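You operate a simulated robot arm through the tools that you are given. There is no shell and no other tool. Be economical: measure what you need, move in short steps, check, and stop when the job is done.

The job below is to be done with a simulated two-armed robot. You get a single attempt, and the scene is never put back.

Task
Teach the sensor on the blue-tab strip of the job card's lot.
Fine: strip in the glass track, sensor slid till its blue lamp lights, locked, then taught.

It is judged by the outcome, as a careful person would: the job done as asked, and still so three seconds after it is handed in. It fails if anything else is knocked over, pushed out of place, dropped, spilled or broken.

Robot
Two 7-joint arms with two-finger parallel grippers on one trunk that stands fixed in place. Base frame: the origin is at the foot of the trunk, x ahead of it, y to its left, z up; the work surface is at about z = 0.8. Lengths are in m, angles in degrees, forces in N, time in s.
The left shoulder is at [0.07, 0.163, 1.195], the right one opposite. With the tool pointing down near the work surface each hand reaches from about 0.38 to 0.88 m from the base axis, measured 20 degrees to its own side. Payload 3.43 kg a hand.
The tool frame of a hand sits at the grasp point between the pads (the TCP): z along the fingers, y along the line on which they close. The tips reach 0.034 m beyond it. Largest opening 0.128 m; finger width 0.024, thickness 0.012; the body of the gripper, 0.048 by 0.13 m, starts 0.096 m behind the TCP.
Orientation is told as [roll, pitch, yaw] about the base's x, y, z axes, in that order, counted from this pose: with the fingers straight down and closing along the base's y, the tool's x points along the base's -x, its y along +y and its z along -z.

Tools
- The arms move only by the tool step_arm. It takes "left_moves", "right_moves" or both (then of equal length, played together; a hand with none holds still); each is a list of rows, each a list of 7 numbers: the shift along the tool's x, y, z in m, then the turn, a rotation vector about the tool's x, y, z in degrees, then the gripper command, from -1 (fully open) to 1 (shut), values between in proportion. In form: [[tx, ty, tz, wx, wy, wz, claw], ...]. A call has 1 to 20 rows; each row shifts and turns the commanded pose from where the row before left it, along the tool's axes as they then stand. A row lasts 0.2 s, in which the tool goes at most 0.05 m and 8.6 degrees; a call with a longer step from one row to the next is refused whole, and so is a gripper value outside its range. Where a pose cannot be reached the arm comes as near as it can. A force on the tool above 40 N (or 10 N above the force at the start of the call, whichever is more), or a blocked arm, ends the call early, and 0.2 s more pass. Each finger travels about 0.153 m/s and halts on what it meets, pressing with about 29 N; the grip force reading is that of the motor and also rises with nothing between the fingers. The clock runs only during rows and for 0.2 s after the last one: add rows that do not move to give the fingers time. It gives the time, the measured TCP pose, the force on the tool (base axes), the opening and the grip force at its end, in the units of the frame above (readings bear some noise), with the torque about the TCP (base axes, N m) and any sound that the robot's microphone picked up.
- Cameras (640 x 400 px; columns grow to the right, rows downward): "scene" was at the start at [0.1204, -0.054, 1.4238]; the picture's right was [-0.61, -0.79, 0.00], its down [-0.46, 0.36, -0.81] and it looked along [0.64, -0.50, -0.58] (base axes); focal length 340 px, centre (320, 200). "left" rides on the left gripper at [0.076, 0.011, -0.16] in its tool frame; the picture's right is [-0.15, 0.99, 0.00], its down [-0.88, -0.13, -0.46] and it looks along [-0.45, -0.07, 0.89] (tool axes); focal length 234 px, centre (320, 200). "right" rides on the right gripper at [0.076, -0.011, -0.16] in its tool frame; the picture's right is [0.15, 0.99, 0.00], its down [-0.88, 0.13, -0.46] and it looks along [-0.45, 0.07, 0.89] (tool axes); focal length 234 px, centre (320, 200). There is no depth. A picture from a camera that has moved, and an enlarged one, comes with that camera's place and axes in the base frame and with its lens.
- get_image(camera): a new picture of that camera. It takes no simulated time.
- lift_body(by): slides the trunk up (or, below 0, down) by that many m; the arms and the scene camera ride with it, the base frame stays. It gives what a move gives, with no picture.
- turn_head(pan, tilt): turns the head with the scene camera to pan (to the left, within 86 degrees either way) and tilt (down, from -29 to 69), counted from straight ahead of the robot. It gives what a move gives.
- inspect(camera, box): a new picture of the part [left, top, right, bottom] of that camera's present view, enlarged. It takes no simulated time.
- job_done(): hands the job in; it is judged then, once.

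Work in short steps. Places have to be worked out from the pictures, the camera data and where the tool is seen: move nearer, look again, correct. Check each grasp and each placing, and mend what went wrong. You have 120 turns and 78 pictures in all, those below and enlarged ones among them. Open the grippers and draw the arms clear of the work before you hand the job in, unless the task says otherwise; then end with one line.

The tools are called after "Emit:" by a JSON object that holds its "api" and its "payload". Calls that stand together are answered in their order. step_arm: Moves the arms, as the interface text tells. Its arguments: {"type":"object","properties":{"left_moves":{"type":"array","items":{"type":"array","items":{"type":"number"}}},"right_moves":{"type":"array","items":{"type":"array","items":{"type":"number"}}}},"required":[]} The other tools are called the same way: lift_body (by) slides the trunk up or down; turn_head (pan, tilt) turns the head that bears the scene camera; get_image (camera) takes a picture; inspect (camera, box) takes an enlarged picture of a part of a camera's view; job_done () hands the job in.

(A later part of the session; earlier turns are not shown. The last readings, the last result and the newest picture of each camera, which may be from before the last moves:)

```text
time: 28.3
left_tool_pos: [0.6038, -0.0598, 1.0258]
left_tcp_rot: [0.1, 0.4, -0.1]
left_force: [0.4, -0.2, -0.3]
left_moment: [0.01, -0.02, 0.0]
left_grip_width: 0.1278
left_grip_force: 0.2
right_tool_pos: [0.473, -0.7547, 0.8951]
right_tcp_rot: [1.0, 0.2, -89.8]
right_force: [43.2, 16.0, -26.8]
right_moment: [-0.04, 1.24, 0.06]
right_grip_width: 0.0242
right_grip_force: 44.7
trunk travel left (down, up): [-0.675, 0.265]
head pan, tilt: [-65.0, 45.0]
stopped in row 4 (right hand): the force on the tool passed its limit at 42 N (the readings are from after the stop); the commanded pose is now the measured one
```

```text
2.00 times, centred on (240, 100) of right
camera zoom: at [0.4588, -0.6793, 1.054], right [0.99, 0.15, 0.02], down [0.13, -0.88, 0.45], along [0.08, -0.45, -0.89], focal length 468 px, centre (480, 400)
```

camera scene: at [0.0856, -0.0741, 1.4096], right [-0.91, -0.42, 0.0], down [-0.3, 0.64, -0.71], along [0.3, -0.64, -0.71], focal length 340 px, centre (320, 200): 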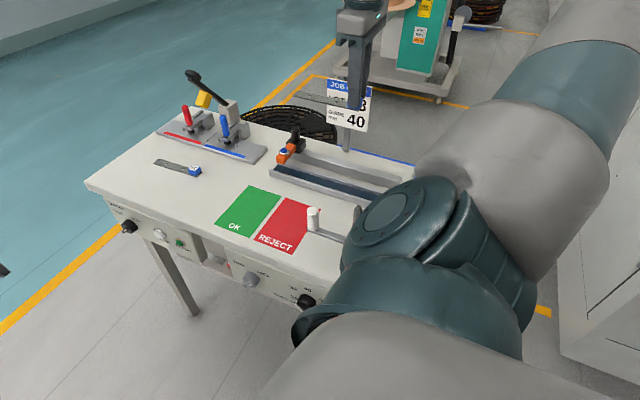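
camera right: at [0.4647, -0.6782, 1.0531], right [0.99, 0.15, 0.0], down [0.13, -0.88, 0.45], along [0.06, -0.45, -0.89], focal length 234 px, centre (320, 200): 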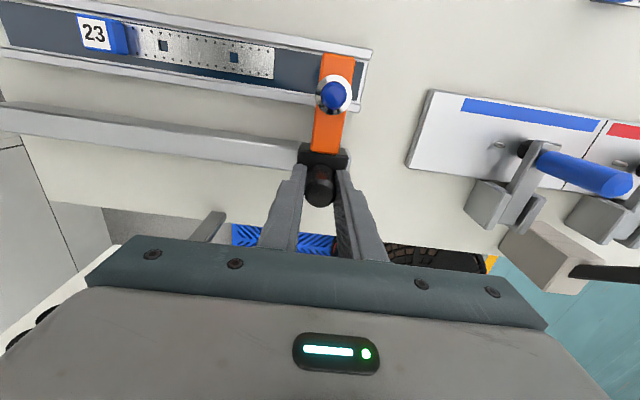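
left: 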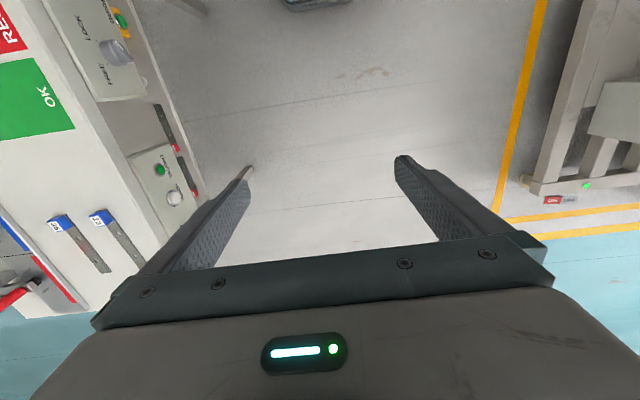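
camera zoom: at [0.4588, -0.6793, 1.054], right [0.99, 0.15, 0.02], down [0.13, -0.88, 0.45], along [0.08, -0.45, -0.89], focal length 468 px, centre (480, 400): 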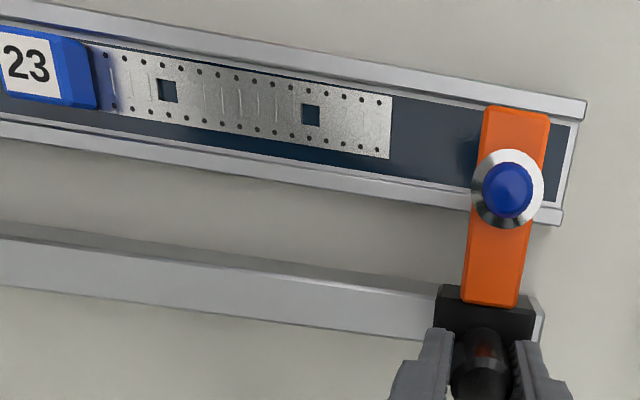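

It won't move either way: the slide is presumably locked. I release the knob and examine the SENSOR FREE/LOCK knob with the scene and left cameras.

Emit:
{"api": "step_arm", "payload": {"right_moves": [[0, 0, 0, 0, 0, 0, 0.4], [0, 0, 0, 0, 0, 0, 0], [0, 0, -0.03, 0, 0, 0, 0], [0, 0, -0.03, 0, 0, 0, 0], [0, 0, -0.03, 0, 0, 0, 0]]}}

Emit:
{"api": "turn_head", "payload": {"pan": -40, "tilt": 40}}

Emit:
{"api": "inspect", "payload": {"camera": "scene", "box": [220, 190, 380, 290]}}

Emit:
{"api": "get_image", "payload": {"camera": "left"}}

```text
time: 29.5
left_tool_pos: [0.5986, -0.057, 1.0304]
left_tcp_rot: [0.0, 0.0, -0.2]
left_force: [-0.9, 0.1, -0.7]
left_moment: [-0.03, 0.03, 0.0]
left_grip_width: 0.1281
left_grip_force: 0.0
right_tool_pos: [0.4653, -0.7537, 0.9896]
right_tcp_rot: [0.6, 0.0, -90.0]
right_force: [0.1, 0.1, -0.2]
right_moment: [-0.03, -0.01, -0.01]
right_grip_width: 0.0641
right_grip_force: 0.0
trunk travel left (down, up): [-0.675, 0.265]
head pan, tilt: [-65.0, 45.0]
```

```text
time: 30.4
left_tool_pos: [0.5982, -0.057, 1.0297]
left_tcp_rot: [0.1, 0.0, -0.2]
left_force: [-0.5, -0.4, 0.1]
left_moment: [0.02, 0.01, 0.03]
left_grip_width: 0.128
left_grip_force: 0.1
right_tool_pos: [0.4649, -0.7539, 0.99]
right_tcp_rot: [0.7, 0.0, -90.0]
right_force: [-0.7, -0.8, -0.2]
right_moment: [0.02, 0.02, 0.01]
right_grip_width: 0.0642
right_grip_force: 0.0
trunk travel left (down, up): [-0.675, 0.265]
head pan, tilt: [-40.0, 40.0]
```

```text
4.00 times, centred on (300, 240) of scene
camera zoom: at [0.1162, -0.055, 1.4169], right [-0.64, -0.77, 0.0], down [-0.49, 0.41, -0.77], along [0.59, -0.49, -0.64], focal length 1358 px, centre (400, 40)
```

zoom: 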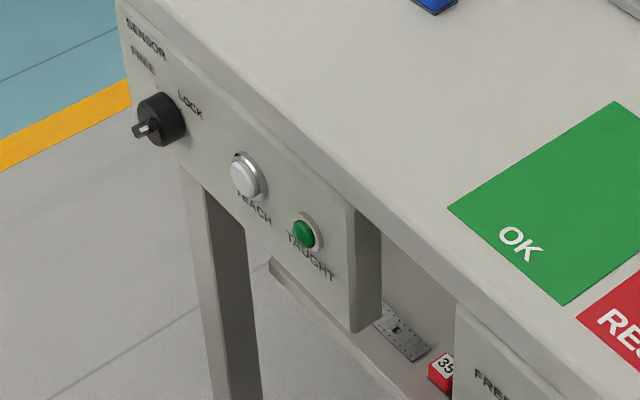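

```text
38 pictures are left
camera left: at [0.5218, -0.0468, 1.1904], right [0.15, 0.99, 0.0], down [0.88, -0.13, 0.46], along [0.45, -0.07, -0.89], focal length 234 px, centre (320, 200)
```

left: 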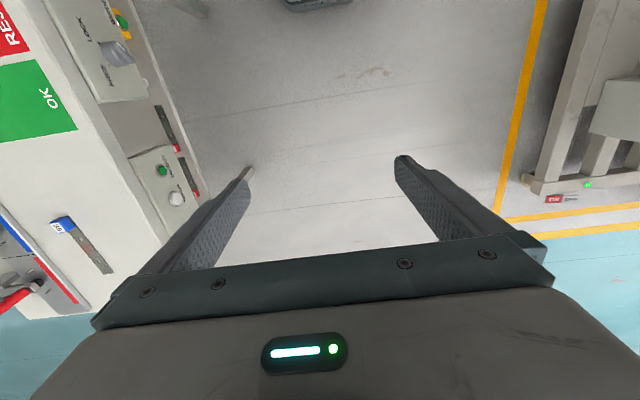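

The sensor knob is near x≈0.78, z≈0.74 on the +y panel. I move the left arm aside and bring the right hand (camera on +y side) in front of the panel for a close look.

Emit:
{"api": "step_arm", "payload": {"right_moves": [[0.04, 0, -0.02, 0, 0, 0, 0], [0.045, 0, 0, 0, 0, 0, 0], [0.045, 0, 0, 0, 0, 0, 0], [0.045, 0, 0, 0, 0, 0, 0], [0.045, 0.01, 0, 0, 0, 0, 0], [0.045, 0.02, 0, 0, 0, 0, 0], [0.045, 0.02, 0, 0, 0, 0, 0], [0.045, 0.02, 0, 0, 0, 0, 0], [0.045, 0.02, 0, 0, 0, 0, 0], [0.0, 0.045, 0, 0, 0, 0, 0], [0, 0.045, 0, 0, 0, 0, 0], [0, 0.045, 0, 0, 0, 0, 0]], "left_moves": [[0, 0.04, 0, 0, 0, 0, -1], [0, 0.04, 0, 0, 0, 0, -1], [0, 0.04, 0, 0, 0, 0, -1], [0, 0.04, 0, 0, 0, 0, -1], [0, 0.04, 0, 0, 0, 0, -1], [0, 0, 0, 0, 0, 0, -1], [0, 0, 0, 0, 0, 0, -1], [0, 0, 0, 0, 0, 0, -1], [0, 0, 0, 0, 0, 0, -1], [0, 0, 0, 0, 0, 0, -1], [0, 0, 0, 0, 0, 0, -1], [0, 0, 0, 0, 0, 0, -1]]}}

Emit:
{"api": "get_image", "payload": {"camera": "right"}}

```text
time: 33.0
left_tool_pos: [0.6015, 0.1423, 1.0318]
left_tcp_rot: [0.0, 0.1, -0.3]
left_force: [0.4, 0.4, -0.3]
left_moment: [0.02, 0.03, -0.01]
left_grip_width: 0.128
left_grip_force: 0.1
right_tool_pos: [0.6914, -0.3557, 1.0126]
right_tcp_rot: [0.6, 0.1, -90.1]
right_force: [1.2, 0.2, -0.7]
right_moment: [0.01, 0.01, -0.01]
right_grip_width: 0.0639
right_grip_force: 0.1
trunk travel left (down, up): [-0.675, 0.265]
head pan, tilt: [-40.0, 40.0]
```

```text
37 pictures are left
camera right: at [0.6788, -0.2793, 1.1701], right [0.99, 0.15, 0.01], down [0.13, -0.88, 0.46], along [0.08, -0.45, -0.89], focal length 234 px, centre (320, 200)
```

right: 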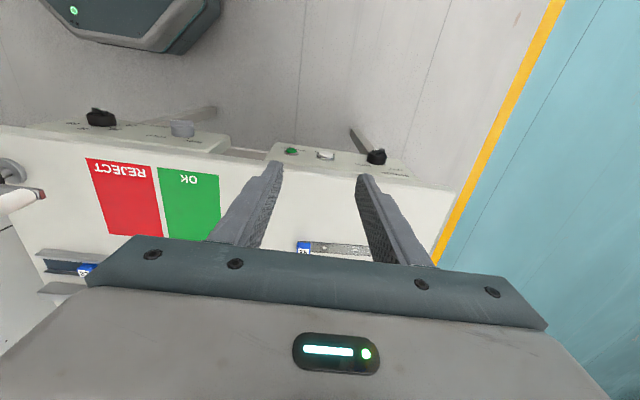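

The knob is near (0.80, -0.39, 0.73). I move outward past the table edge (y≈-0.41), then lower the trunk for reach and look from nearer.

Emit:
{"api": "step_arm", "payload": {"right_moves": [[0.03, 0.03, 0, 0, 0, 0, 0], [0.02, 0.04, 0, 0, 0, 0, 0], [0, 0.02, 0, 0, 0, 0, 0]]}}

Emit:
{"api": "lift_body", "payload": {"by": -0.16}}

Emit:
{"api": "get_image", "payload": {"camera": "right"}}

Emit:
{"api": "inspect", "payload": {"camera": "right", "box": [220, 80, 420, 205]}}

```text
time: 33.8
left_tool_pos: [0.5992, 0.1428, 1.0326]
left_tcp_rot: [0.0, 0.0, -0.2]
left_force: [-0.3, -0.2, 0.2]
left_moment: [0.03, 0.0, 0.0]
left_grip_width: 0.128
left_grip_force: 0.0
right_tool_pos: [0.7301, -0.3291, 1.0228]
right_tcp_rot: [0.9, 0.0, -90.1]
right_force: [0.7, 0.4, 0.0]
right_moment: [-0.02, 0.02, 0.02]
right_grip_width: 0.0641
right_grip_force: 0.0
right hand out of reach, approached as far as the arm can: row 2, 3
trunk travel left (down, up): [-0.675, 0.265]
head pan, tilt: [-40.0, 40.0]
```

```text
time: 35.6
left_tool_pos: [0.5998, 0.1421, 0.8733]
left_tcp_rot: [0.1, 0.1, -0.2]
left_force: [0.2, 0.2, 0.3]
left_moment: [0.03, -0.02, -0.01]
left_grip_width: 0.1281
left_grip_force: 0.1
right_tool_pos: [0.7301, -0.3271, 0.8622]
right_tcp_rot: [0.7, 0.0, -89.9]
right_force: [0.4, 0.3, 1.1]
right_moment: [-0.01, 0.01, -0.01]
right_grip_width: 0.064
right_grip_force: 0.1
trunk travel left (down, up): [-0.515, 0.425]
head pan, tilt: [-40.0, 40.0]
```

```text
36 pictures are left
camera right: at [0.7164, -0.2515, 1.0213], right [0.99, 0.15, 0.01], down [0.12, -0.88, 0.46], along [0.08, -0.45, -0.89], focal length 234 px, centre (320, 200)
```

right: 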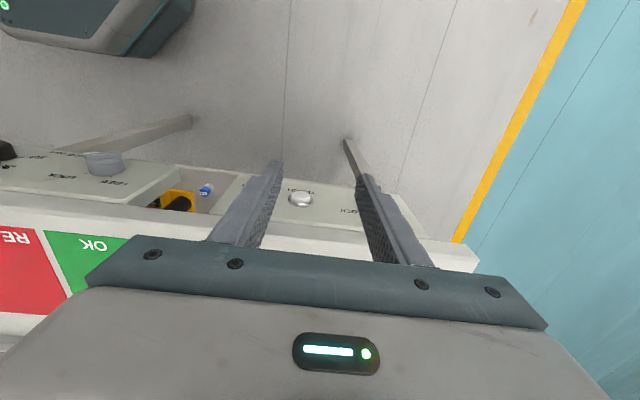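

```text
3.20 times, centred on (320, 142) of right
camera zoom: at [0.7164, -0.2515, 1.0213], right [0.99, 0.15, 0.01], down [0.12, -0.88, 0.46], along [0.08, -0.45, -0.89], focal length 749 px, centre (320, 384)
```

zoom: 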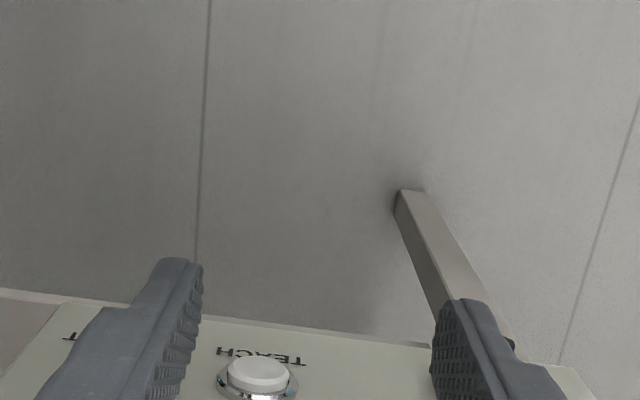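

The knob is hidden by a finger; I shift +x and a bit outward.

Emit:
{"api": "step_arm", "payload": {"right_moves": [[0.015, 0.03, 0, 0, 0, 0, 0], [0.015, 0.03, 0, 0, 0, 0, 0], [0, 0.01, 0, 0, 0, 0, 0]]}}

Emit:
{"api": "inspect", "payload": {"camera": "right", "box": [220, 100, 420, 225]}}

```text
time: 36.4
left_tool_pos: [0.5997, 0.1416, 0.872]
left_tcp_rot: [0.0, 0.1, -0.1]
left_force: [0.3, -0.7, 0.4]
left_moment: [-0.01, -0.01, 0.0]
left_grip_width: 0.128
left_grip_force: 0.0
right_tool_pos: [0.7317, -0.3268, 0.8733]
right_tcp_rot: [1.0, 0.2, -90.1]
right_force: [0.2, -0.8, -0.1]
right_moment: [0.03, -0.01, -0.02]
right_grip_width: 0.0641
right_grip_force: 0.0
right hand out of reach, approached as far as the arm can: row 1, 2, 3
trunk travel left (down, up): [-0.515, 0.425]
head pan, tilt: [-40.0, 40.0]
```

```text
3.20 times, centred on (320, 162) of right
camera zoom: at [0.7185, -0.2507, 1.0308], right [0.99, 0.15, 0.02], down [0.12, -0.88, 0.46], along [0.08, -0.45, -0.89], focal length 749 px, centre (320, 320)
```

zoom: 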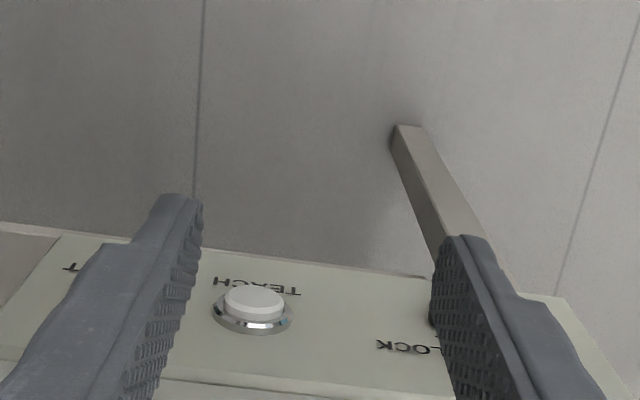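

Reach is limited in this pose. I use the (now lower) scene camera to study the knob's shape and pointer.

Emit:
{"api": "turn_head", "payload": {"pan": -30, "tilt": 38}}

Emit:
{"api": "get_image", "payload": {"camera": "scene"}}

```text
time: 37.1
left_tool_pos: [0.6014, 0.1422, 0.8715]
left_tcp_rot: [0.0, 0.0, -0.3]
left_force: [-0.2, -1.1, 0.6]
left_moment: [0.0, 0.01, -0.03]
left_grip_width: 0.128
left_grip_force: 0.0
right_tool_pos: [0.7313, -0.3253, 0.8721]
right_tcp_rot: [0.9, 0.1, -89.9]
right_force: [0.3, 0.5, 0.4]
right_moment: [-0.04, 0.01, -0.04]
right_grip_width: 0.0642
right_grip_force: 0.1
trunk travel left (down, up): [-0.515, 0.425]
head pan, tilt: [-30.0, 38.0]
```

```text
33 pictures are left
camera scene: at [0.1258, -0.0432, 1.2599], right [-0.5, -0.87, 0.0], down [-0.53, 0.31, -0.79], along [0.68, -0.39, -0.62], focal length 340 px, centre (320, 200)
```

scene: 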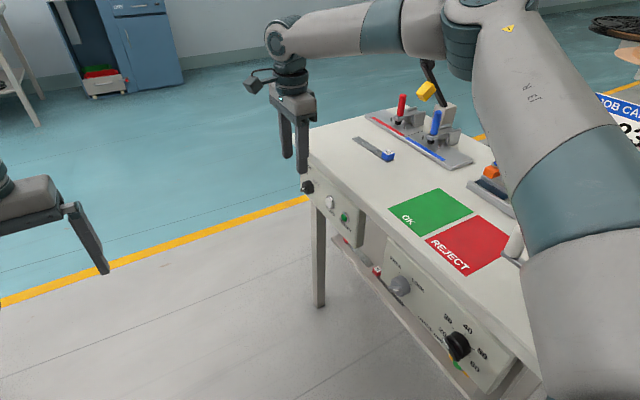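

Emit:
{"api": "inspect", "payload": {"camera": "scene", "box": [285, 160, 365, 210]}}

```text
8.00 times, centred on (325, 185) of scene
camera zoom: at [0.1258, -0.0432, 1.2599], right [-0.5, -0.87, 0.0], down [-0.53, 0.31, -0.79], along [0.68, -0.39, -0.62], focal length 2717 px, centre (280, 320)
```

zoom: 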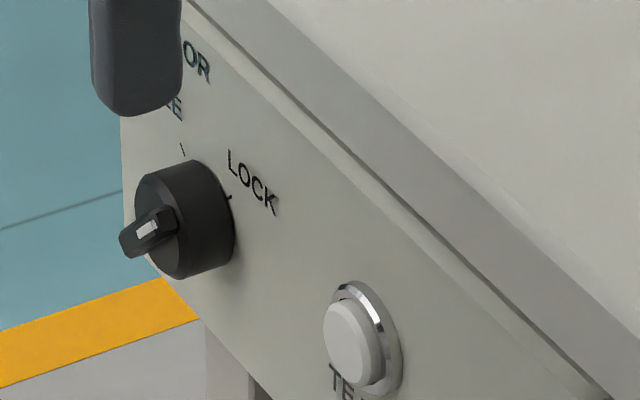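

Knob pointer is at LOCK; it must turn ~90° toward FREE. I'll use the left arm from the +y side. First I park the right hand higher over the table, so the trunk can be lowered.

Emit:
{"api": "step_arm", "payload": {"right_moves": [[0, -0.02, -0.04, 0, 0, 0, 0], [0, -0.02, -0.04, 0, 0, 0, 0], [-0.02, -0.02, -0.04, 0, 0, 0, 0], [-0.03, -0.02, -0.03, 0, 0, 0, 0], [-0.03, -0.02, -0.03, 0, 0, 0, 0], [-0.03, -0.03, -0.02, 0, 0, 0, 0]]}}

Emit:
{"api": "lift_body", "payload": {"by": -0.13}}

Emit:
{"api": "get_image", "payload": {"camera": "scene"}}

```text
time: 38.5
left_tool_pos: [0.5985, 0.1414, 0.8736]
left_tcp_rot: [0.1, -0.2, -0.2]
left_force: [-0.4, -0.2, 0.0]
left_moment: [0.06, -0.01, 0.0]
left_grip_width: 0.1281
left_grip_force: 0.0
right_tool_pos: [0.5939, -0.4381, 1.07]
right_tcp_rot: [0.8, 0.1, -90.0]
right_force: [0.8, -0.5, 0.0]
right_moment: [0.04, -0.06, 0.0]
right_grip_width: 0.0639
right_grip_force: 0.0
trunk travel left (down, up): [-0.515, 0.425]
head pan, tilt: [-30.0, 38.0]
```

```text
time: 40.1
left_tool_pos: [0.5981, 0.1419, 0.7424]
left_tcp_rot: [-0.1, 0.0, -0.2]
left_force: [-1.1, -0.6, -0.2]
left_moment: [0.01, -0.01, -0.02]
left_grip_width: 0.1282
left_grip_force: 0.0
right_tool_pos: [0.5962, -0.4375, 0.94]
right_tcp_rot: [0.8, 0.0, -89.9]
right_force: [0.4, -0.3, -0.2]
right_moment: [0.0, -0.03, 0.02]
right_grip_width: 0.0643
right_grip_force: 0.1
trunk travel left (down, up): [-0.385, 0.555]
head pan, tilt: [-30.0, 38.0]
```

```text
31 pictures are left
camera scene: at [0.1255, -0.0431, 1.13], right [-0.5, -0.87, 0.0], down [-0.53, 0.31, -0.79], along [0.68, -0.39, -0.62], focal length 340 px, centre (320, 200)
```

scene: 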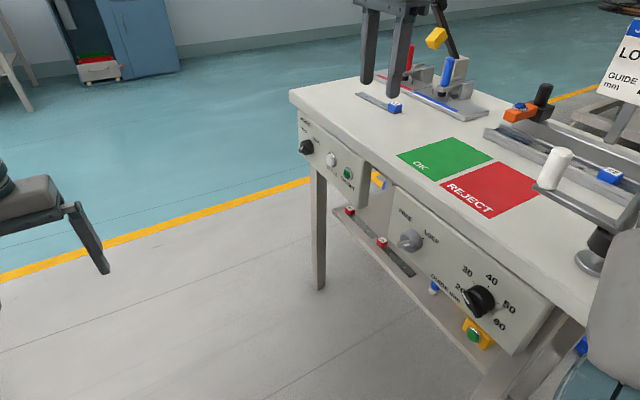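

Knob's front is estimated at about (0.82, -0.395, 0.69). I turn the left hand so that it points toward the panel (fingers along -y with 40° toward +x), closing vertically.

Emit:
{"api": "step_arm", "payload": {"left_moves": [[0, 0, 0, 8.5, 0, 0, -0.4], [0, 0, 0, 8.5, 0, 0, -0.2], [0, 0, 0, 8.5, 0, 0, -0.1], [0, 0, 0, 8.5, 0, 0, -0.1], [0, 0, 0, 8.5, 0, 0, -0.1], [0, 0, 0, 8.5, 0, 0, -0.1], [0, 0, 0, 8.5, 0, 0, -0.1], [0, 0, 0, 8.5, 0, 0, -0.1], [0, 0, 0, 8.5, 0, 0, -0.1], [0, 0, 0, 8.5, 0, 0, -0.1], [0, 0, 0, 5, 0, 0, -0.1], [0, 0, 0, 0, -8, 0, -0.1], [0, 0, 0, 0, -8, 0, -0.1], [0, 0, 0, 0, -8, 0, -0.1], [0, 0, 0, 0, -8, 0, -0.1], [0, 0, 0, 0, -8, 0, -0.1]]}}

```text
time: 43.5
left_tool_pos: [0.5994, 0.1411, 0.7429]
left_tcp_rot: [-90.1, -0.1, 39.9]
left_force: [-0.2, 0.0, 1.1]
left_moment: [0.02, 0.02, 0.05]
left_grip_width: 0.0707
left_grip_force: 0.1
right_tool_pos: [0.5957, -0.4382, 0.9389]
right_tcp_rot: [0.7, 0.0, -90.0]
right_force: [-0.6, 0.4, 0.6]
right_moment: [-0.01, 0.02, -0.04]
right_grip_width: 0.0641
right_grip_force: 0.3
trunk travel left (down, up): [-0.385, 0.555]
head pan, tilt: [-30.0, 38.0]
```

Orientation achieved. I advance toward the panel, stopping short to look with the left camera.

Emit:
{"api": "step_arm", "payload": {"left_moves": [[0.0182, 0.0053, 0.043, 0, 0, 0, -0.1], [0.0182, 0.0053, 0.043, 0, 0, 0, -0.1], [0.0182, 0.0053, 0.043, 0, 0, 0, -0.1], [0.0182, 0.0053, 0.043, 0, 0, 0, -0.1], [0.0182, 0.0053, 0.043, 0, 0, 0, -0.1], [0.0182, 0.0053, 0.043, 0, 0, 0, -0.1], [0.0182, 0.0053, 0.043, 0, 0, 0, -0.1], [0.0182, 0.0053, 0.043, 0, 0, 0, -0.1], [0.0182, 0.0053, 0.043, 0, 0, 0, -0.1], [0, 0, 0, 0, 0, 0, -0.1]]}}

Emit:
{"api": "get_image", "payload": {"camera": "left"}}

Emit:
{"api": "get_image", "payload": {"camera": "scene"}}

```text
time: 45.7
left_tool_pos: [0.7244, -0.2586, 0.6939]
left_tcp_rot: [-90.0, 0.1, 39.8]
left_force: [0.1, 0.0, 0.2]
left_moment: [0.01, -0.01, -0.04]
left_grip_width: 0.0704
left_grip_force: 0.1
right_tool_pos: [0.5977, -0.4382, 0.9391]
right_tcp_rot: [0.8, -0.1, -90.0]
right_force: [-0.1, -0.3, 0.1]
right_moment: [-0.01, -0.01, 0.0]
right_grip_width: 0.0638
right_grip_force: 0.1
trunk travel left (down, up): [-0.385, 0.555]
head pan, tilt: [-30.0, 38.0]
```

```text
30 pictures are left
camera left: at [0.5632, -0.1855, 0.6824], right [0.11, 0.09, -0.99], down [0.38, 0.91, 0.13], along [0.92, -0.39, 0.07], focal length 234 px, centre (320, 200)
```

left: 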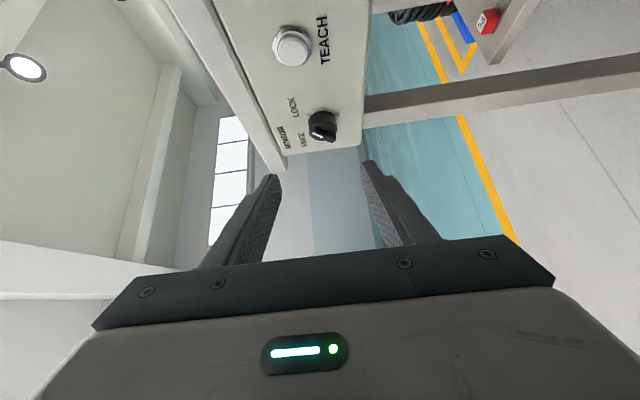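

```text
29 pictures are left
camera scene: at [0.1256, -0.0429, 1.13], right [-0.5, -0.87, 0.0], down [-0.53, 0.31, -0.79], along [0.68, -0.39, -0.62], focal length 340 px, centre (320, 200)
```

scene: 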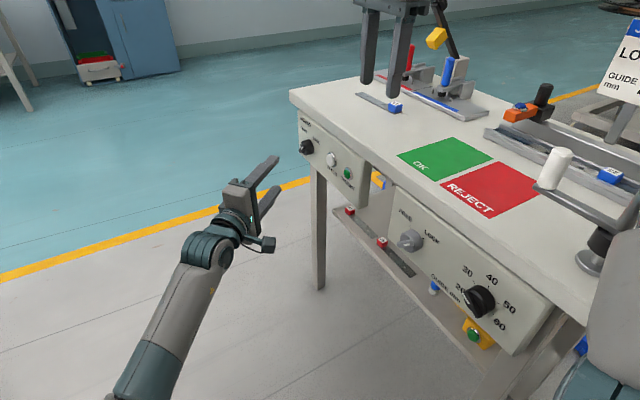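

Excellent view; knob ≈ (0.815, -0.40, 0.69), TEACH ≈ (0.703, -0.40, 0.70). Enlarge the knob to read its pointer.

Emit:
{"api": "inspect", "payload": {"camera": "left", "box": [255, 75, 383, 155]}}

```text
5.00 times, centred on (319, 115) of left
camera zoom: at [0.5632, -0.1855, 0.6824], right [0.11, 0.09, -0.99], down [0.38, 0.91, 0.13], along [0.92, -0.39, 0.07], focal length 1171 px, centre (325, 625)
```

zoom: 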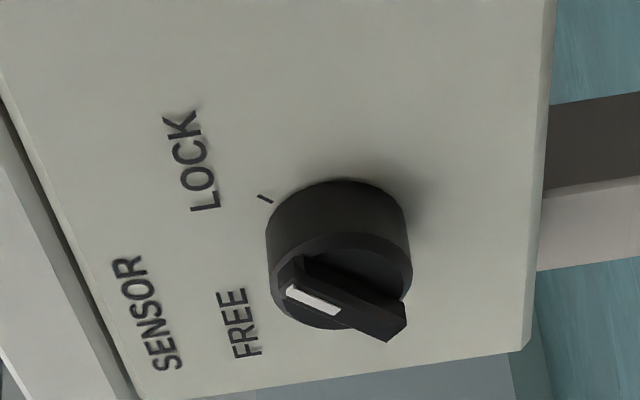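

The pointer is toward LOCK (~45° from vertical), so a +90° turn about +y frees it. I'll grip the round knob body with a 20° pre-rotation, then twist. First pre-rotate and move to the pre-approach point.

Emit:
{"api": "step_arm", "payload": {"left_moves": [[0, 0, 0, 4.3, 0, 5.1, -0.1], [0, 0, 0, 4.3, 0, 5.1, -0.1], [0, 0, 0, 4.3, 0, 5.1, -0.1], [0.015, 0.017, 0.018, 0, 0, 0, -0.1], [0.0144, 0.0163, 0.0184, 0, 0, 0, -0.1], [0, 0, 0, 0, 0, 0, -0.1]]}}

Emit:
{"api": "get_image", "payload": {"camera": "left"}}

```text
time: 47.1
left_tool_pos: [0.7351, -0.3078, 0.6633]
left_tcp_rot: [-103.2, -15.2, 41.6]
left_force: [-0.4, -1.0, 0.4]
left_moment: [-0.02, -0.02, 0.0]
left_grip_width: 0.0705
left_grip_force: 0.0
right_tool_pos: [0.5965, -0.4373, 0.9386]
right_tcp_rot: [0.8, 0.0, -90.0]
right_force: [-0.2, -0.2, 0.1]
right_moment: [0.0, 0.0, -0.02]
right_grip_width: 0.0637
right_grip_force: 0.1
trunk travel left (down, up): [-0.385, 0.555]
head pan, tilt: [-30.0, 38.0]
```

```text
27 pictures are left
camera left: at [0.5878, -0.2343, 0.5975], right [0.44, 0.09, -0.89], down [0.32, 0.91, 0.25], along [0.84, -0.39, 0.38], focal length 234 px, centre (320, 200)
```

left: 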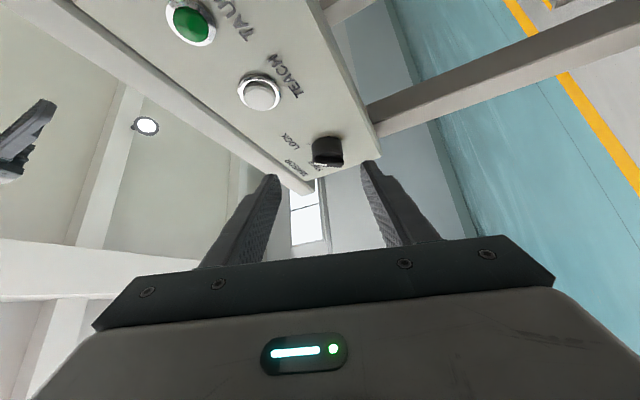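

Aligned well. Advance 7 cm along the tool and look again.

Emit:
{"api": "step_arm", "payload": {"left_moves": [[0, 0.002, 0.03, 0, 0, 0, -0.1], [0, 0, 0.02, 0, 0, 0, -0.1], [0, 0, 0.02, 0, 0, 0, -0.1], [0, 0, 0, 0, 0, 0, -0.1]]}}

Emit:
{"api": "inspect", "payload": {"camera": "left", "box": [220, 75, 420, 250]}}

Emit:
{"api": "inspect", "payload": {"camera": "scene", "box": [240, 90, 400, 190]}}

```text
time: 48.1
left_tool_pos: [0.7777, -0.3624, 0.677]
left_tcp_rot: [-103.2, -15.2, 41.6]
left_force: [-0.9, -0.5, -0.2]
left_moment: [-0.02, 0.0, 0.0]
left_grip_width: 0.0704
left_grip_force: 0.1
right_tool_pos: [0.5974, -0.4363, 0.9386]
right_tcp_rot: [0.8, -0.1, -90.0]
right_force: [0.1, 0.9, 0.3]
right_moment: [-0.02, 0.01, 0.01]
right_grip_width: 0.0639
right_grip_force: 0.1
trunk travel left (down, up): [-0.385, 0.555]
head pan, tilt: [-30.0, 38.0]
```

```text
2.29 times, centred on (320, 162) of left
camera zoom: at [0.6301, -0.288, 0.6114], right [0.44, 0.09, -0.89], down [0.32, 0.91, 0.25], along [0.84, -0.39, 0.38], focal length 535 px, centre (320, 286)
```

zoom: 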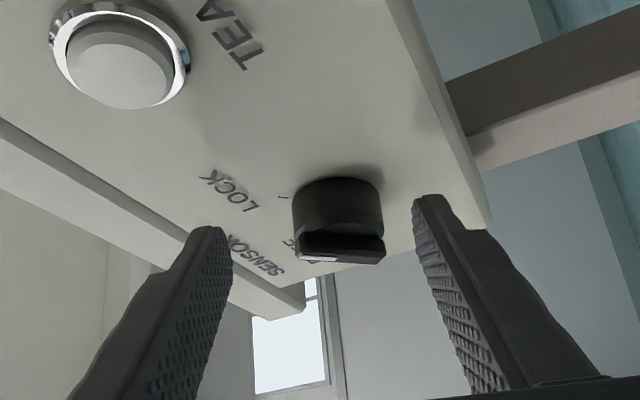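

```text
4.00 times, centred on (320, 140) of scene
camera zoom: at [0.1259, -0.0429, 1.1299], right [-0.5, -0.87, 0.0], down [-0.53, 0.31, -0.79], along [0.68, -0.39, -0.62], focal length 1358 px, centre (320, 440)
```

zoom: 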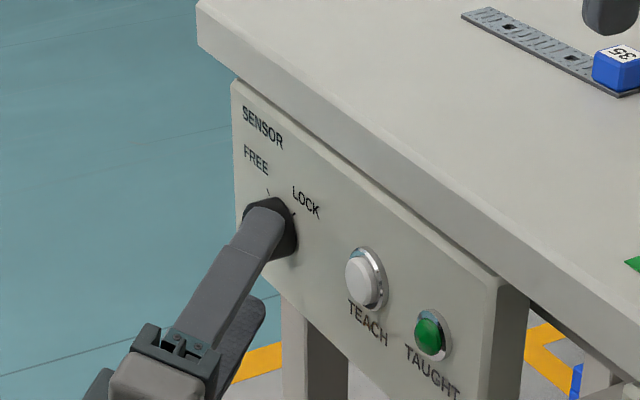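

Knob sits ~7 mm toward tool +y of the finger midline; I correct that, advance 2.7 cm, and look before closing.

Emit:
{"api": "step_arm", "payload": {"left_moves": [[0, 0.0075, 0, 0, 0, 0, -0.1], [0, 0, 0.015, 0, 0, 0, -0.1], [0, 0, 0.012, 0, 0, 0, -0.1], [0, 0, 0, 0, 0, 0, -0.1]]}}

Emit:
{"api": "inspect", "payload": {"camera": "left", "box": [220, 75, 420, 250]}}

```text
time: 49.1
left_tool_pos: [0.7822, -0.3644, 0.6742]
left_tcp_rot: [-103.2, -15.2, 41.6]
left_force: [-0.2, -0.3, -0.7]
left_moment: [-0.02, -0.03, -0.02]
left_grip_width: 0.0705
left_grip_force: 0.0
left hand out of reach, approached as far as the arm can: row 2, 3
right_tool_pos: [0.596, -0.4378, 0.9402]
right_tcp_rot: [0.8, -0.1, -90.0]
right_force: [0.3, -0.6, -0.6]
right_moment: [0.02, 0.0, -0.03]
right_grip_width: 0.0639
right_grip_force: 0.1
trunk travel left (down, up): [-0.385, 0.555]
head pan, tilt: [-30.0, 38.0]
```

```text
2.29 times, centred on (320, 162) of left
camera zoom: at [0.6327, -0.2912, 0.6095], right [0.44, 0.09, -0.89], down [0.32, 0.91, 0.25], along [0.84, -0.39, 0.38], focal length 535 px, centre (320, 286)
```

zoom: 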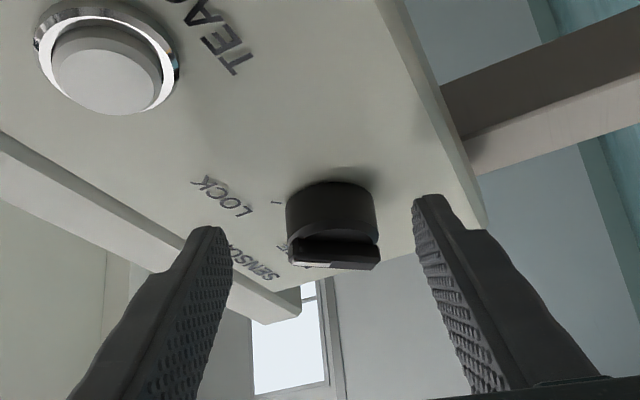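

Short by ~2 cm of reach; the trunk should go lower. First I check the right arm's elbow clearance from the table.

Emit:
{"api": "turn_head", "payload": {"pan": -70, "tilt": 45}}

Emit:
{"api": "get_image", "payload": {"camera": "scene"}}

```text
time: 50.2
left_tool_pos: [0.7807, -0.3645, 0.6752]
left_tcp_rot: [-103.1, -15.2, 41.6]
left_force: [1.0, -0.2, 0.6]
left_moment: [-0.03, 0.01, 0.01]
left_grip_width: 0.0705
left_grip_force: 0.1
right_tool_pos: [0.5968, -0.4371, 0.9393]
right_tcp_rot: [0.7, 0.0, -90.1]
right_force: [0.2, -0.7, -0.4]
right_moment: [0.0, 0.02, -0.02]
right_grip_width: 0.0641
right_grip_force: 0.1
trunk travel left (down, up): [-0.385, 0.555]
head pan, tilt: [-70.0, 45.0]
```

```text
23 pictures are left
camera scene: at [0.0789, -0.0765, 1.1197], right [-0.94, -0.34, 0.0], down [-0.24, 0.66, -0.71], along [0.24, -0.66, -0.71], focal length 340 px, centre (320, 200)
```

scene: 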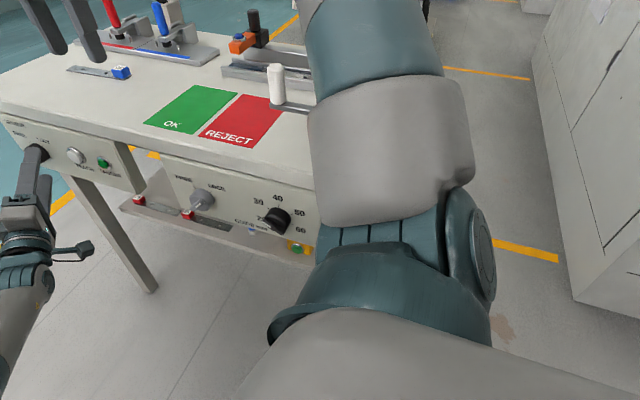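

Upper arm passes over the crank area, so I limit the lowering to 8 cm, raising the right hand 12 cm first and backing the left hand off.

Emit:
{"api": "step_arm", "payload": {"left_moves": [[0, 0, -0.03, 0, 0, 0, -0.1], [0, 0, -0.03, 0, 0, 0, -0.1], [0, 0, -0.02, 0, 0, 0, -0.1], [0, 0, 0, 0, 0, 0, -0.1]], "right_moves": [[0, 0, -0.03, 0, 0, 0, 0], [0, 0, -0.03, 0, 0, 0, 0], [0, 0, -0.03, 0, 0, 0, 0], [0, 0, -0.03, 0, 0, 0, 0]]}}

Emit:
{"api": "lift_body", "payload": {"by": -0.08}}

Emit:
{"api": "get_image", "payload": {"camera": "scene"}}

```text
time: 51.2
left_tool_pos: [0.7339, -0.3022, 0.6562]
left_tcp_rot: [-103.2, -15.3, 41.6]
left_force: [0.4, 0.3, -0.3]
left_moment: [0.04, -0.01, -0.01]
left_grip_width: 0.0702
left_grip_force: 0.1
right_tool_pos: [0.5934, -0.437, 1.0616]
right_tcp_rot: [0.9, 0.0, -90.0]
right_force: [-0.9, -0.7, 0.2]
right_moment: [-0.01, -0.02, 0.02]
right_grip_width: 0.064
right_grip_force: 0.0
trunk travel left (down, up): [-0.385, 0.555]
head pan, tilt: [-70.0, 45.0]
```

```text
time: 52.4
left_tool_pos: [0.7334, -0.3034, 0.5774]
left_tcp_rot: [-103.2, -15.2, 41.6]
left_force: [-0.2, 0.4, 1.0]
left_moment: [0.03, 0.05, -0.03]
left_grip_width: 0.0703
left_grip_force: 0.0
right_tool_pos: [0.5938, -0.4371, 0.9818]
right_tcp_rot: [0.8, 0.0, -90.0]
right_force: [-0.5, 0.9, 0.5]
right_moment: [-0.04, 0.0, 0.0]
right_grip_width: 0.0638
right_grip_force: 0.0
trunk travel left (down, up): [-0.305, 0.635]
head pan, tilt: [-70.0, 45.0]
```

```text
22 pictures are left
camera scene: at [0.0785, -0.0764, 1.0398], right [-0.94, -0.34, 0.0], down [-0.24, 0.66, -0.71], along [0.24, -0.66, -0.71], focal length 340 px, centre (320, 200)
```

scene: 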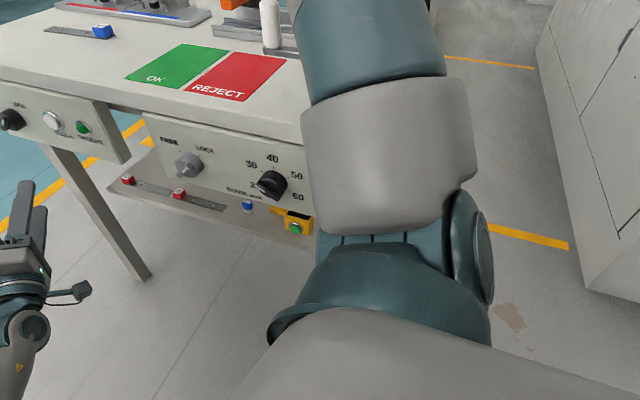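

No contact on the right. Now re-aim the left hand (tilt 50°) and move to the pre-approach point in front of the knob.

Emit:
{"api": "step_arm", "payload": {"left_moves": [[0, 0, 0, 0, -5, 0, -0.1], [0, 0, 0, 0, -5, 0, -0.1], [0.0025, -0.036, 0.01, 0, 0, 0, -0.1], [0.0024, -0.0363, 0.01, 0, 0, 0, -0.1], [0, 0, 0.0326, 0, 0, 0, -0.1], [0, 0, 0, 0, 0, 0, -0.1]]}}

Emit:
{"api": "inspect", "payload": {"camera": "left", "box": [220, 75, 420, 250]}}

```text
time: 53.4
left_tool_pos: [0.7672, -0.2408, 0.5748]
left_tcp_rot: [-100.7, -16.0, 53.9]
left_force: [-0.8, 0.6, 0.5]
left_moment: [0.02, 0.02, 0.02]
left_grip_width: 0.0703
left_grip_force: 0.1
left hand out of reach, approached as far as the arm can: row 4, 5
right_tool_pos: [0.5935, -0.4372, 0.9809]
right_tcp_rot: [0.8, 0.1, -90.0]
right_force: [0.2, 0.5, 0.3]
right_moment: [0.0, 0.02, 0.0]
right_grip_width: 0.0641
right_grip_force: 0.1
trunk travel left (down, up): [-0.305, 0.635]
head pan, tilt: [-70.0, 45.0]
stopped in row 5 (left hand): the arm was blocked; the commanded pose is now the measured one
```

```text
2.29 times, centred on (320, 162) of left
camera zoom: at [0.604, -0.1991, 0.514], right [0.39, 0.22, -0.89], down [0.11, 0.95, 0.29], along [0.92, -0.21, 0.35], focal length 535 px, centre (320, 286)
```

zoom: 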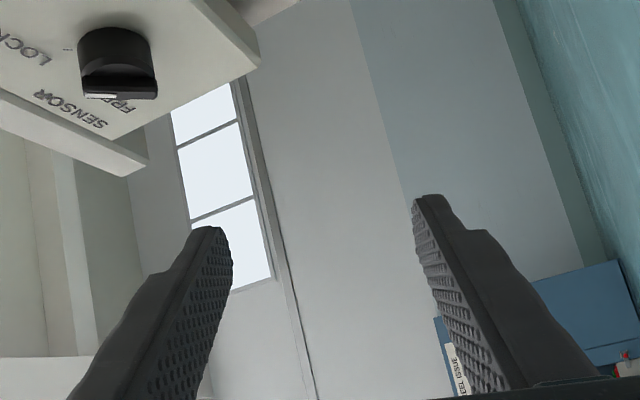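

The left arm got blocked, likely a joint limit from the up-tilted wrist. I check the scene before choosing another orientation.

Emit:
{"api": "turn_head", "payload": {"pan": -25, "tilt": 45}}

Emit:
{"api": "get_image", "payload": {"camera": "scene"}}

```text
time: 54.6
left_tool_pos: [0.7656, -0.24, 0.5716]
left_tcp_rot: [-100.5, -15.8, 53.8]
left_force: [-0.2, -0.8, 0.5]
left_moment: [-0.03, 0.01, 0.0]
left_grip_width: 0.0705
left_grip_force: 0.0
right_tool_pos: [0.595, -0.4363, 0.9818]
right_tcp_rot: [0.8, 0.1, -90.0]
right_force: [-0.4, 0.0, 0.0]
right_moment: [0.02, -0.01, -0.03]
right_grip_width: 0.0638
right_grip_force: 0.0
trunk travel left (down, up): [-0.305, 0.635]
head pan, tilt: [-25.0, 45.0]
```

```text
20 pictures are left
camera scene: at [0.1246, -0.0345, 1.0397], right [-0.42, -0.91, 0.0], down [-0.64, 0.3, -0.71], along [0.64, -0.3, -0.71], focal length 340 px, centre (320, 200)
```

scene: 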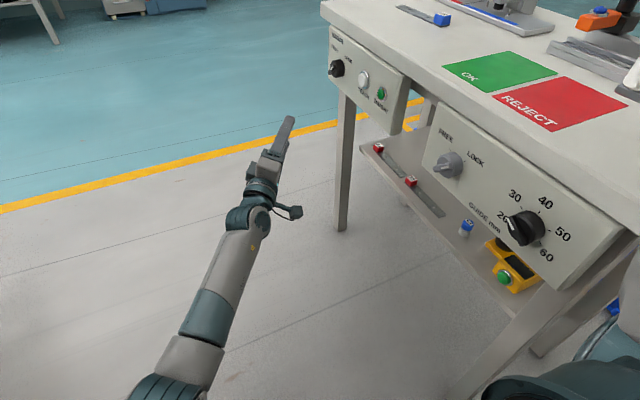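

I return to the orientation that worked (rot ≈[-90,0,40]) and move up to knob height.

Emit:
{"api": "step_arm", "payload": {"left_moves": [[0, -0.01, -0.03, 0, 5, 0, -0.1], [0, -0.01, -0.03, 0, 7, 0, -0.1], [0, 0, 0, -4.3, 0, -5.1, -0.1], [0, 0, 0, -4.3, 0, -5.1, -0.1], [0, 0, 0, -4.3, 0, -5.1, -0.1], [0, -0.03, 0, 0, 0, 0, -0.1], [0, -0.03, 0, 0, 0, 0, -0.1], [0, -0.03, 0, 0, 0, 0, -0.1], [0, 0, 0, 0, 0, 0, -0.1]]}}

```text
time: 56.6
left_tool_pos: [0.7178, -0.2145, 0.673]
left_tcp_rot: [-84.0, -2.4, 41.3]
left_force: [0.2, -0.1, -0.1]
left_moment: [-0.01, 0.0, 0.0]
left_grip_width: 0.0705
left_grip_force: 0.1
right_tool_pos: [0.5941, -0.4355, 0.9809]
right_tcp_rot: [0.8, 0.0, -90.0]
right_force: [-0.5, 0.5, 0.8]
right_moment: [0.0, 0.04, -0.03]
right_grip_width: 0.0643
right_grip_force: 0.1
trunk travel left (down, up): [-0.305, 0.635]
head pan, tilt: [-25.0, 45.0]
```

A small roll correction makes the pads parallel to the knob axis; then I advance to the pre-approach point.

Emit:
{"api": "step_arm", "payload": {"left_moves": [[0, 0, 0, 8.1, 0, 0, -0.1], [0.0175, -0.0018, 0.0438, 0, 0, 0, -0.1], [0.0175, -0.0018, 0.0438, 0, 0, 0, -0.1], [0.0175, -0.0018, 0.0438, 0, 0, 0, -0.1], [0, 0, 0, 0, 0, 0, -0.1]]}}

Emit:
{"api": "inspect", "payload": {"camera": "left", "box": [220, 75, 420, 250]}}

```text
time: 57.8
left_tool_pos: [0.7671, -0.3448, 0.6771]
left_tcp_rot: [-92.0, -2.6, 41.5]
left_force: [0.2, -0.3, -0.3]
left_moment: [0.02, 0.02, 0.0]
left_grip_width: 0.0707
left_grip_force: 0.2
right_tool_pos: [0.5951, -0.4366, 0.982]
right_tcp_rot: [0.7, -0.1, -90.0]
right_force: [-0.8, -0.4, 0.3]
right_moment: [0.01, 0.01, 0.0]
right_grip_width: 0.0642
right_grip_force: 0.0
trunk travel left (down, up): [-0.305, 0.635]
head pan, tilt: [-25.0, 45.0]
```

```text
2.29 times, centred on (320, 162) of left
camera zoom: at [0.6052, -0.2761, 0.6578], right [0.17, 0.1, -0.98], down [0.35, 0.92, 0.15], along [0.92, -0.37, 0.12], focal length 535 px, centre (320, 286)
```

zoom: 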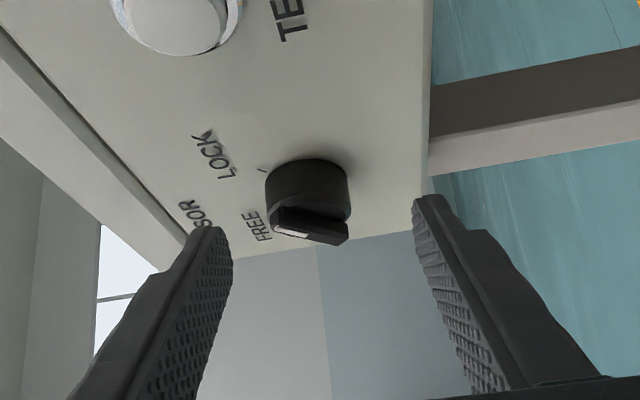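

Knob is ~5 mm toward tool -y and ~75 mm ahead. I correct and advance 4.5 cm.

Emit:
{"api": "step_arm", "payload": {"left_moves": [[0, -0.005, 0.015, 0, 0, 0, -0.1], [0, 0, 0.015, 0, 0, 0, -0.1], [0, 0, 0.01, 0, 0, 0, -0.1], [0, 0, 0.005, 0, 0, 0, -0.1], [0, 0, 0, 0, 0, 0, -0.1]]}}

Emit:
{"api": "inspect", "payload": {"camera": "left", "box": [220, 75, 420, 250]}}

```text
time: 59.0
left_tool_pos: [0.7943, -0.3822, 0.688]
left_tcp_rot: [-92.2, -2.4, 41.3]
left_force: [0.9, -0.1, -0.3]
left_moment: [0.0, -0.02, -0.04]
left_grip_width: 0.0704
left_grip_force: 0.0
right_tool_pos: [0.5937, -0.4353, 0.9808]
right_tcp_rot: [0.8, -0.1, -90.0]
right_force: [-0.3, -0.6, -0.3]
right_moment: [-0.05, 0.0, -0.01]
right_grip_width: 0.064
right_grip_force: 0.2
trunk travel left (down, up): [-0.305, 0.635]
head pan, tilt: [-25.0, 45.0]
```

```text
2.29 times, centred on (320, 162) of left
camera zoom: at [0.6322, -0.312, 0.6672], right [0.17, 0.09, -0.98], down [0.35, 0.92, 0.15], along [0.92, -0.37, 0.12], focal length 535 px, centre (320, 286)
```

zoom: 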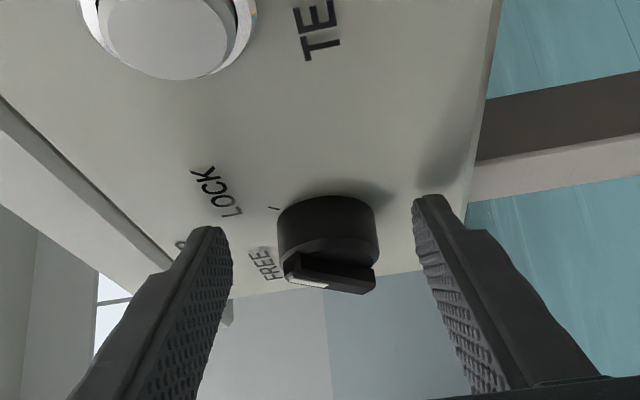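

The knob now sits between the pads at about 28 mm past the TCP. Closing on it.

Emit:
{"api": "step_arm", "payload": {"left_moves": [[0, 0.003, 0, 0, 0, 0, 0.1], [0, 0, 0, 0, 0, 0, 0.3], [0, 0, 0, 0, 0, 0, 0.6], [0, 0, 0, 0, 0, 0, 0.6], [0, 0, 0, 0, 0, 0, 0.6]]}}

```text
time: 60.2
left_tool_pos: [0.7948, -0.3812, 0.6844]
left_tcp_rot: [-92.3, -2.5, 41.3]
left_force: [7.5, -5.1, 8.6]
left_moment: [-0.16, -0.27, -0.08]
left_grip_width: 0.0394
left_grip_force: 45.0
right_tool_pos: [0.5944, -0.4378, 0.9815]
right_tcp_rot: [0.7, 0.1, -90.0]
right_force: [0.7, 1.3, -0.4]
right_moment: [0.01, 0.0, 0.02]
right_grip_width: 0.064
right_grip_force: 0.2
trunk travel left (down, up): [-0.305, 0.635]
head pan, tilt: [-25.0, 45.0]
```

Knob body gripped (39 mm). Twist about +y by ~39° in six rows, carrying the TCP along the arc.

Emit:
{"api": "step_arm", "payload": {"left_moves": [[0, -0.0022, 0, -4.3, 0, -4.88, 0.6], [0, -0.0022, 0, -4.3, 0, -4.88, 0.6], [0, -0.0022, 0, -4.3, 0, -4.88, 0.6], [0, -0.0022, 0, -4.3, 0, -4.88, 0.6], [0, -0.0022, 0, -4.3, 0, -4.88, 0.6], [0, -0.0022, 0, -4.3, 0, -4.88, 0.6]]}}

Emit:
{"api": "inspect", "payload": {"camera": "left", "box": [220, 75, 420, 250]}}

```text
time: 61.3
left_tool_pos: [0.796, -0.382, 0.6992]
left_tcp_rot: [-74.0, 18.1, 43.7]
left_force: [2.6, -0.1, 4.8]
left_moment: [0.52, -0.17, 0.13]
left_grip_width: 0.0395
left_grip_force: 45.2
right_tool_pos: [0.5935, -0.4359, 0.9806]
right_tcp_rot: [0.8, -0.1, -89.8]
right_force: [0.1, 0.1, 1.0]
right_moment: [-0.04, -0.01, -0.02]
right_grip_width: 0.0639
right_grip_force: 0.0
trunk travel left (down, up): [-0.305, 0.635]
head pan, tilt: [-25.0, 45.0]
stopped in row 5 (left hand): the force on the tool passed its limit at 44 N (the readings are from after the stop); the commanded pose is now the measured one
```

```text
2.29 times, centred on (320, 162) of left
camera zoom: at [0.6429, -0.3107, 0.7549], right [-0.3, 0.09, -0.95], down [0.38, 0.92, -0.04], along [0.87, -0.37, -0.31], focal length 535 px, centre (320, 286)
```

zoom: 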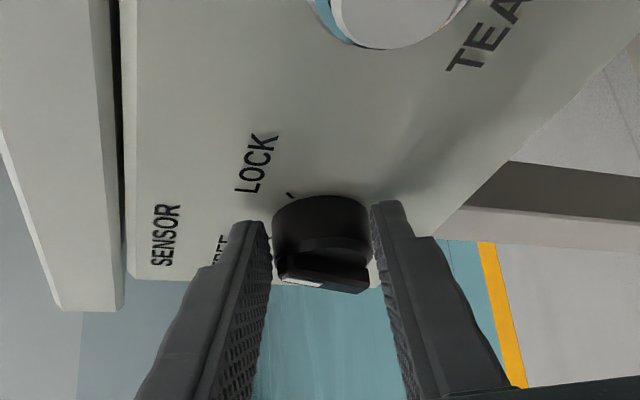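

The knob turned with the hand (~28°). I continue in smaller steps.

Emit:
{"api": "step_arm", "payload": {"left_moves": [[0, -0.001, 0, -2.6, 0, -3.0, 0.6], [0, -0.0013, 0, -2.6, 0, -3.0, 0.6], [0, -0.0013, 0, -2.6, 0, -3.0, 0.6], [0, -0.0013, 0, -2.6, 0, -3.0, 0.6], [0, -0.0013, 0, -2.6, 0, -3.0, 0.6]]}}

```text
time: 62.3
left_tool_pos: [0.8011, -0.3804, 0.7077]
left_tcp_rot: [-62.1, 29.1, 48.4]
left_force: [6.0, -1.6, 5.7]
left_moment: [0.49, -0.27, 0.06]
left_grip_width: 0.0393
left_grip_force: 44.7
left hand out of reach, approached as far as the arm can: row 5
right_tool_pos: [0.5931, -0.4375, 0.9815]
right_tcp_rot: [0.7, -0.1, -90.0]
right_force: [0.4, 0.0, -0.4]
right_moment: [-0.01, -0.02, 0.01]
right_grip_width: 0.0641
right_grip_force: 0.1
trunk travel left (down, up): [-0.305, 0.635]
head pan, tilt: [-25.0, 45.0]
stopped in row 5 (left hand): the force on the tool passed its limit at 48 N (the readings are from after the stop); the commanded pose is now the measured one
```

Turned 42° so far. I ratchet: open, swing back 42°, regrip, and check.

Emit:
{"api": "step_arm", "payload": {"left_moves": [[0, 0, 0, 0, 0, 0, 0.2], [0, 0, 0, 0, 0, 0, 0], [0, 0.0028, 0, 5.5, 0, 6.36, -0.1], [0, 0.0028, 0, 5.5, 0, 6.36, -0.1], [0, 0.0028, 0, 5.5, 0, 6.36, -0.1], [0, 0.0028, 0, 5.5, 0, 6.36, -0.1], [0, 0.0028, 0, 5.5, 0, 6.36, -0.1], [0, 0, 0, 0, 0, 0, -0.1]]}}

Emit:
{"api": "inspect", "payload": {"camera": "left", "box": [220, 75, 420, 250]}}

```text
time: 64.1
left_tool_pos: [0.7954, -0.3806, 0.6941]
left_tcp_rot: [-92.0, -1.5, 41.3]
left_force: [-0.2, -1.0, -0.3]
left_moment: [0.0, 0.02, 0.0]
left_grip_width: 0.0705
left_grip_force: 0.0
right_tool_pos: [0.5939, -0.4357, 0.98]
right_tcp_rot: [0.8, 0.0, -89.9]
right_force: [-0.5, 0.2, -0.4]
right_moment: [0.02, -0.01, 0.0]
right_grip_width: 0.0638
right_grip_force: 0.0
trunk travel left (down, up): [-0.305, 0.635]
head pan, tilt: [-25.0, 45.0]
```

```text
2.29 times, centred on (320, 162) of left
camera zoom: at [0.6328, -0.3112, 0.675], right [0.15, 0.09, -0.98], down [0.36, 0.92, 0.14], along [0.92, -0.37, 0.11], focal length 535 px, centre (320, 286)
```

zoom: 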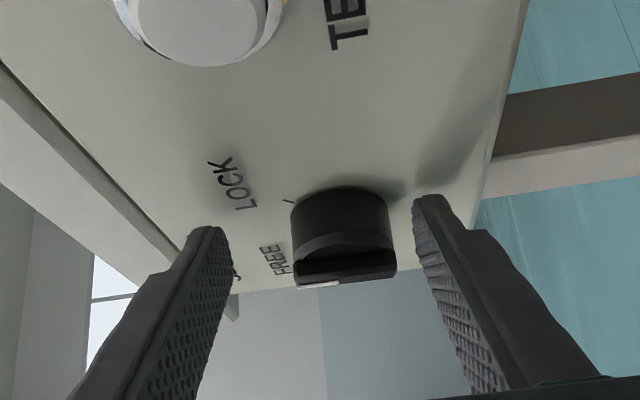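

The bar has turned. The knob is 8 mm toward tool +y; I correct, regrip and twist again.

Emit:
{"api": "step_arm", "payload": {"left_moves": [[0, 0.0085, 0, 0, 0, 0, -0.1], [0, 0, 0, 0, 0, 0, 0.2], [0, 0, 0, 0, 0, 0, 0.6], [0, 0, 0, 0, 0, 0, 0.6], [0, 0, 0, 0, 0, 0, 0.6], [0, -0.0016, 0, -3.3, 0, -3.8, 0.6], [0, -0.0016, 0, -3.3, 0, -3.8, 0.6], [0, -0.0016, 0, -3.3, 0, -3.8, 0.6], [0, -0.0016, 0, -3.3, 0, -3.8, 0.6], [0, -0.0016, 0, -3.3, 0, -3.8, 0.6], [0, -0.0016, 0, -3.3, 0, -3.8, 0.6], [0, -0.0016, 0, -3.3, 0, -3.8, 0.6], [0, -0.0016, 0, -3.3, 0, -3.8, 0.6]]}}

```text
time: 66.6
left_tool_pos: [0.7966, -0.3803, 0.7014]
left_tcp_rot: [-72.8, 20.3, 44.1]
left_force: [0.6, 0.1, 7.0]
left_moment: [0.63, -0.21, 0.12]
left_grip_width: 0.0398
left_grip_force: 44.9
right_tool_pos: [0.594, -0.4347, 0.9812]
right_tcp_rot: [0.8, 0.0, -90.1]
right_force: [-0.1, -0.5, 0.5]
right_moment: [-0.01, -0.02, -0.01]
right_grip_width: 0.064
right_grip_force: 0.0
trunk travel left (down, up): [-0.305, 0.635]
head pan, tilt: [-25.0, 45.0]
stopped in row 12 (left hand): the force on the tool passed its limit at 43 N (the readings are from after the stop); the commanded pose is now the measured one
```

Emit:
{"api": "step_arm", "payload": {"left_moves": [[0, -0.001, 0, -2.6, 0, -3.0, 0.6], [0, -0.0013, 0, -2.6, 0, -3.0, 0.6], [0, -0.0013, 0, -2.6, 0, -3.0, 0.6], [0, -0.0013, 0, -2.6, 0, -3.0, 0.6], [0, -0.0013, 0, -1.6, 0, -2.0, 0.6]]}}

Emit:
{"api": "inspect", "payload": {"camera": "left", "box": [220, 75, 420, 250]}}

```text
time: 67.5
left_tool_pos: [0.802, -0.3809, 0.7061]
left_tcp_rot: [-62.8, 29.2, 48.0]
left_force: [3.0, 1.5, 5.1]
left_moment: [0.76, -0.18, 0.16]
left_grip_width: 0.0398
left_grip_force: 44.9
right_tool_pos: [0.5936, -0.4359, 0.9809]
right_tcp_rot: [0.7, 0.0, -90.0]
right_force: [0.6, 0.2, -0.1]
right_moment: [0.0, 0.0, 0.02]
right_grip_width: 0.0637
right_grip_force: 0.1
trunk travel left (down, up): [-0.305, 0.635]
head pan, tilt: [-25.0, 45.0]
stopped in row 4 (left hand): the force on the tool passed its limit at 42 N (the readings are from after the stop); the commanded pose is now the measured one
```

```text
2.29 times, centred on (320, 162) of left
camera zoom: at [0.6675, -0.3085, 0.7986], right [-0.54, 0.08, -0.84], down [0.36, 0.92, -0.15], along [0.76, -0.38, -0.52], focal length 535 px, centre (320, 286)
```

zoom: 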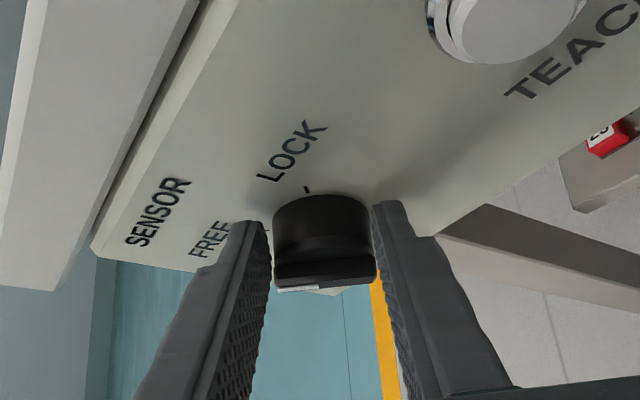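

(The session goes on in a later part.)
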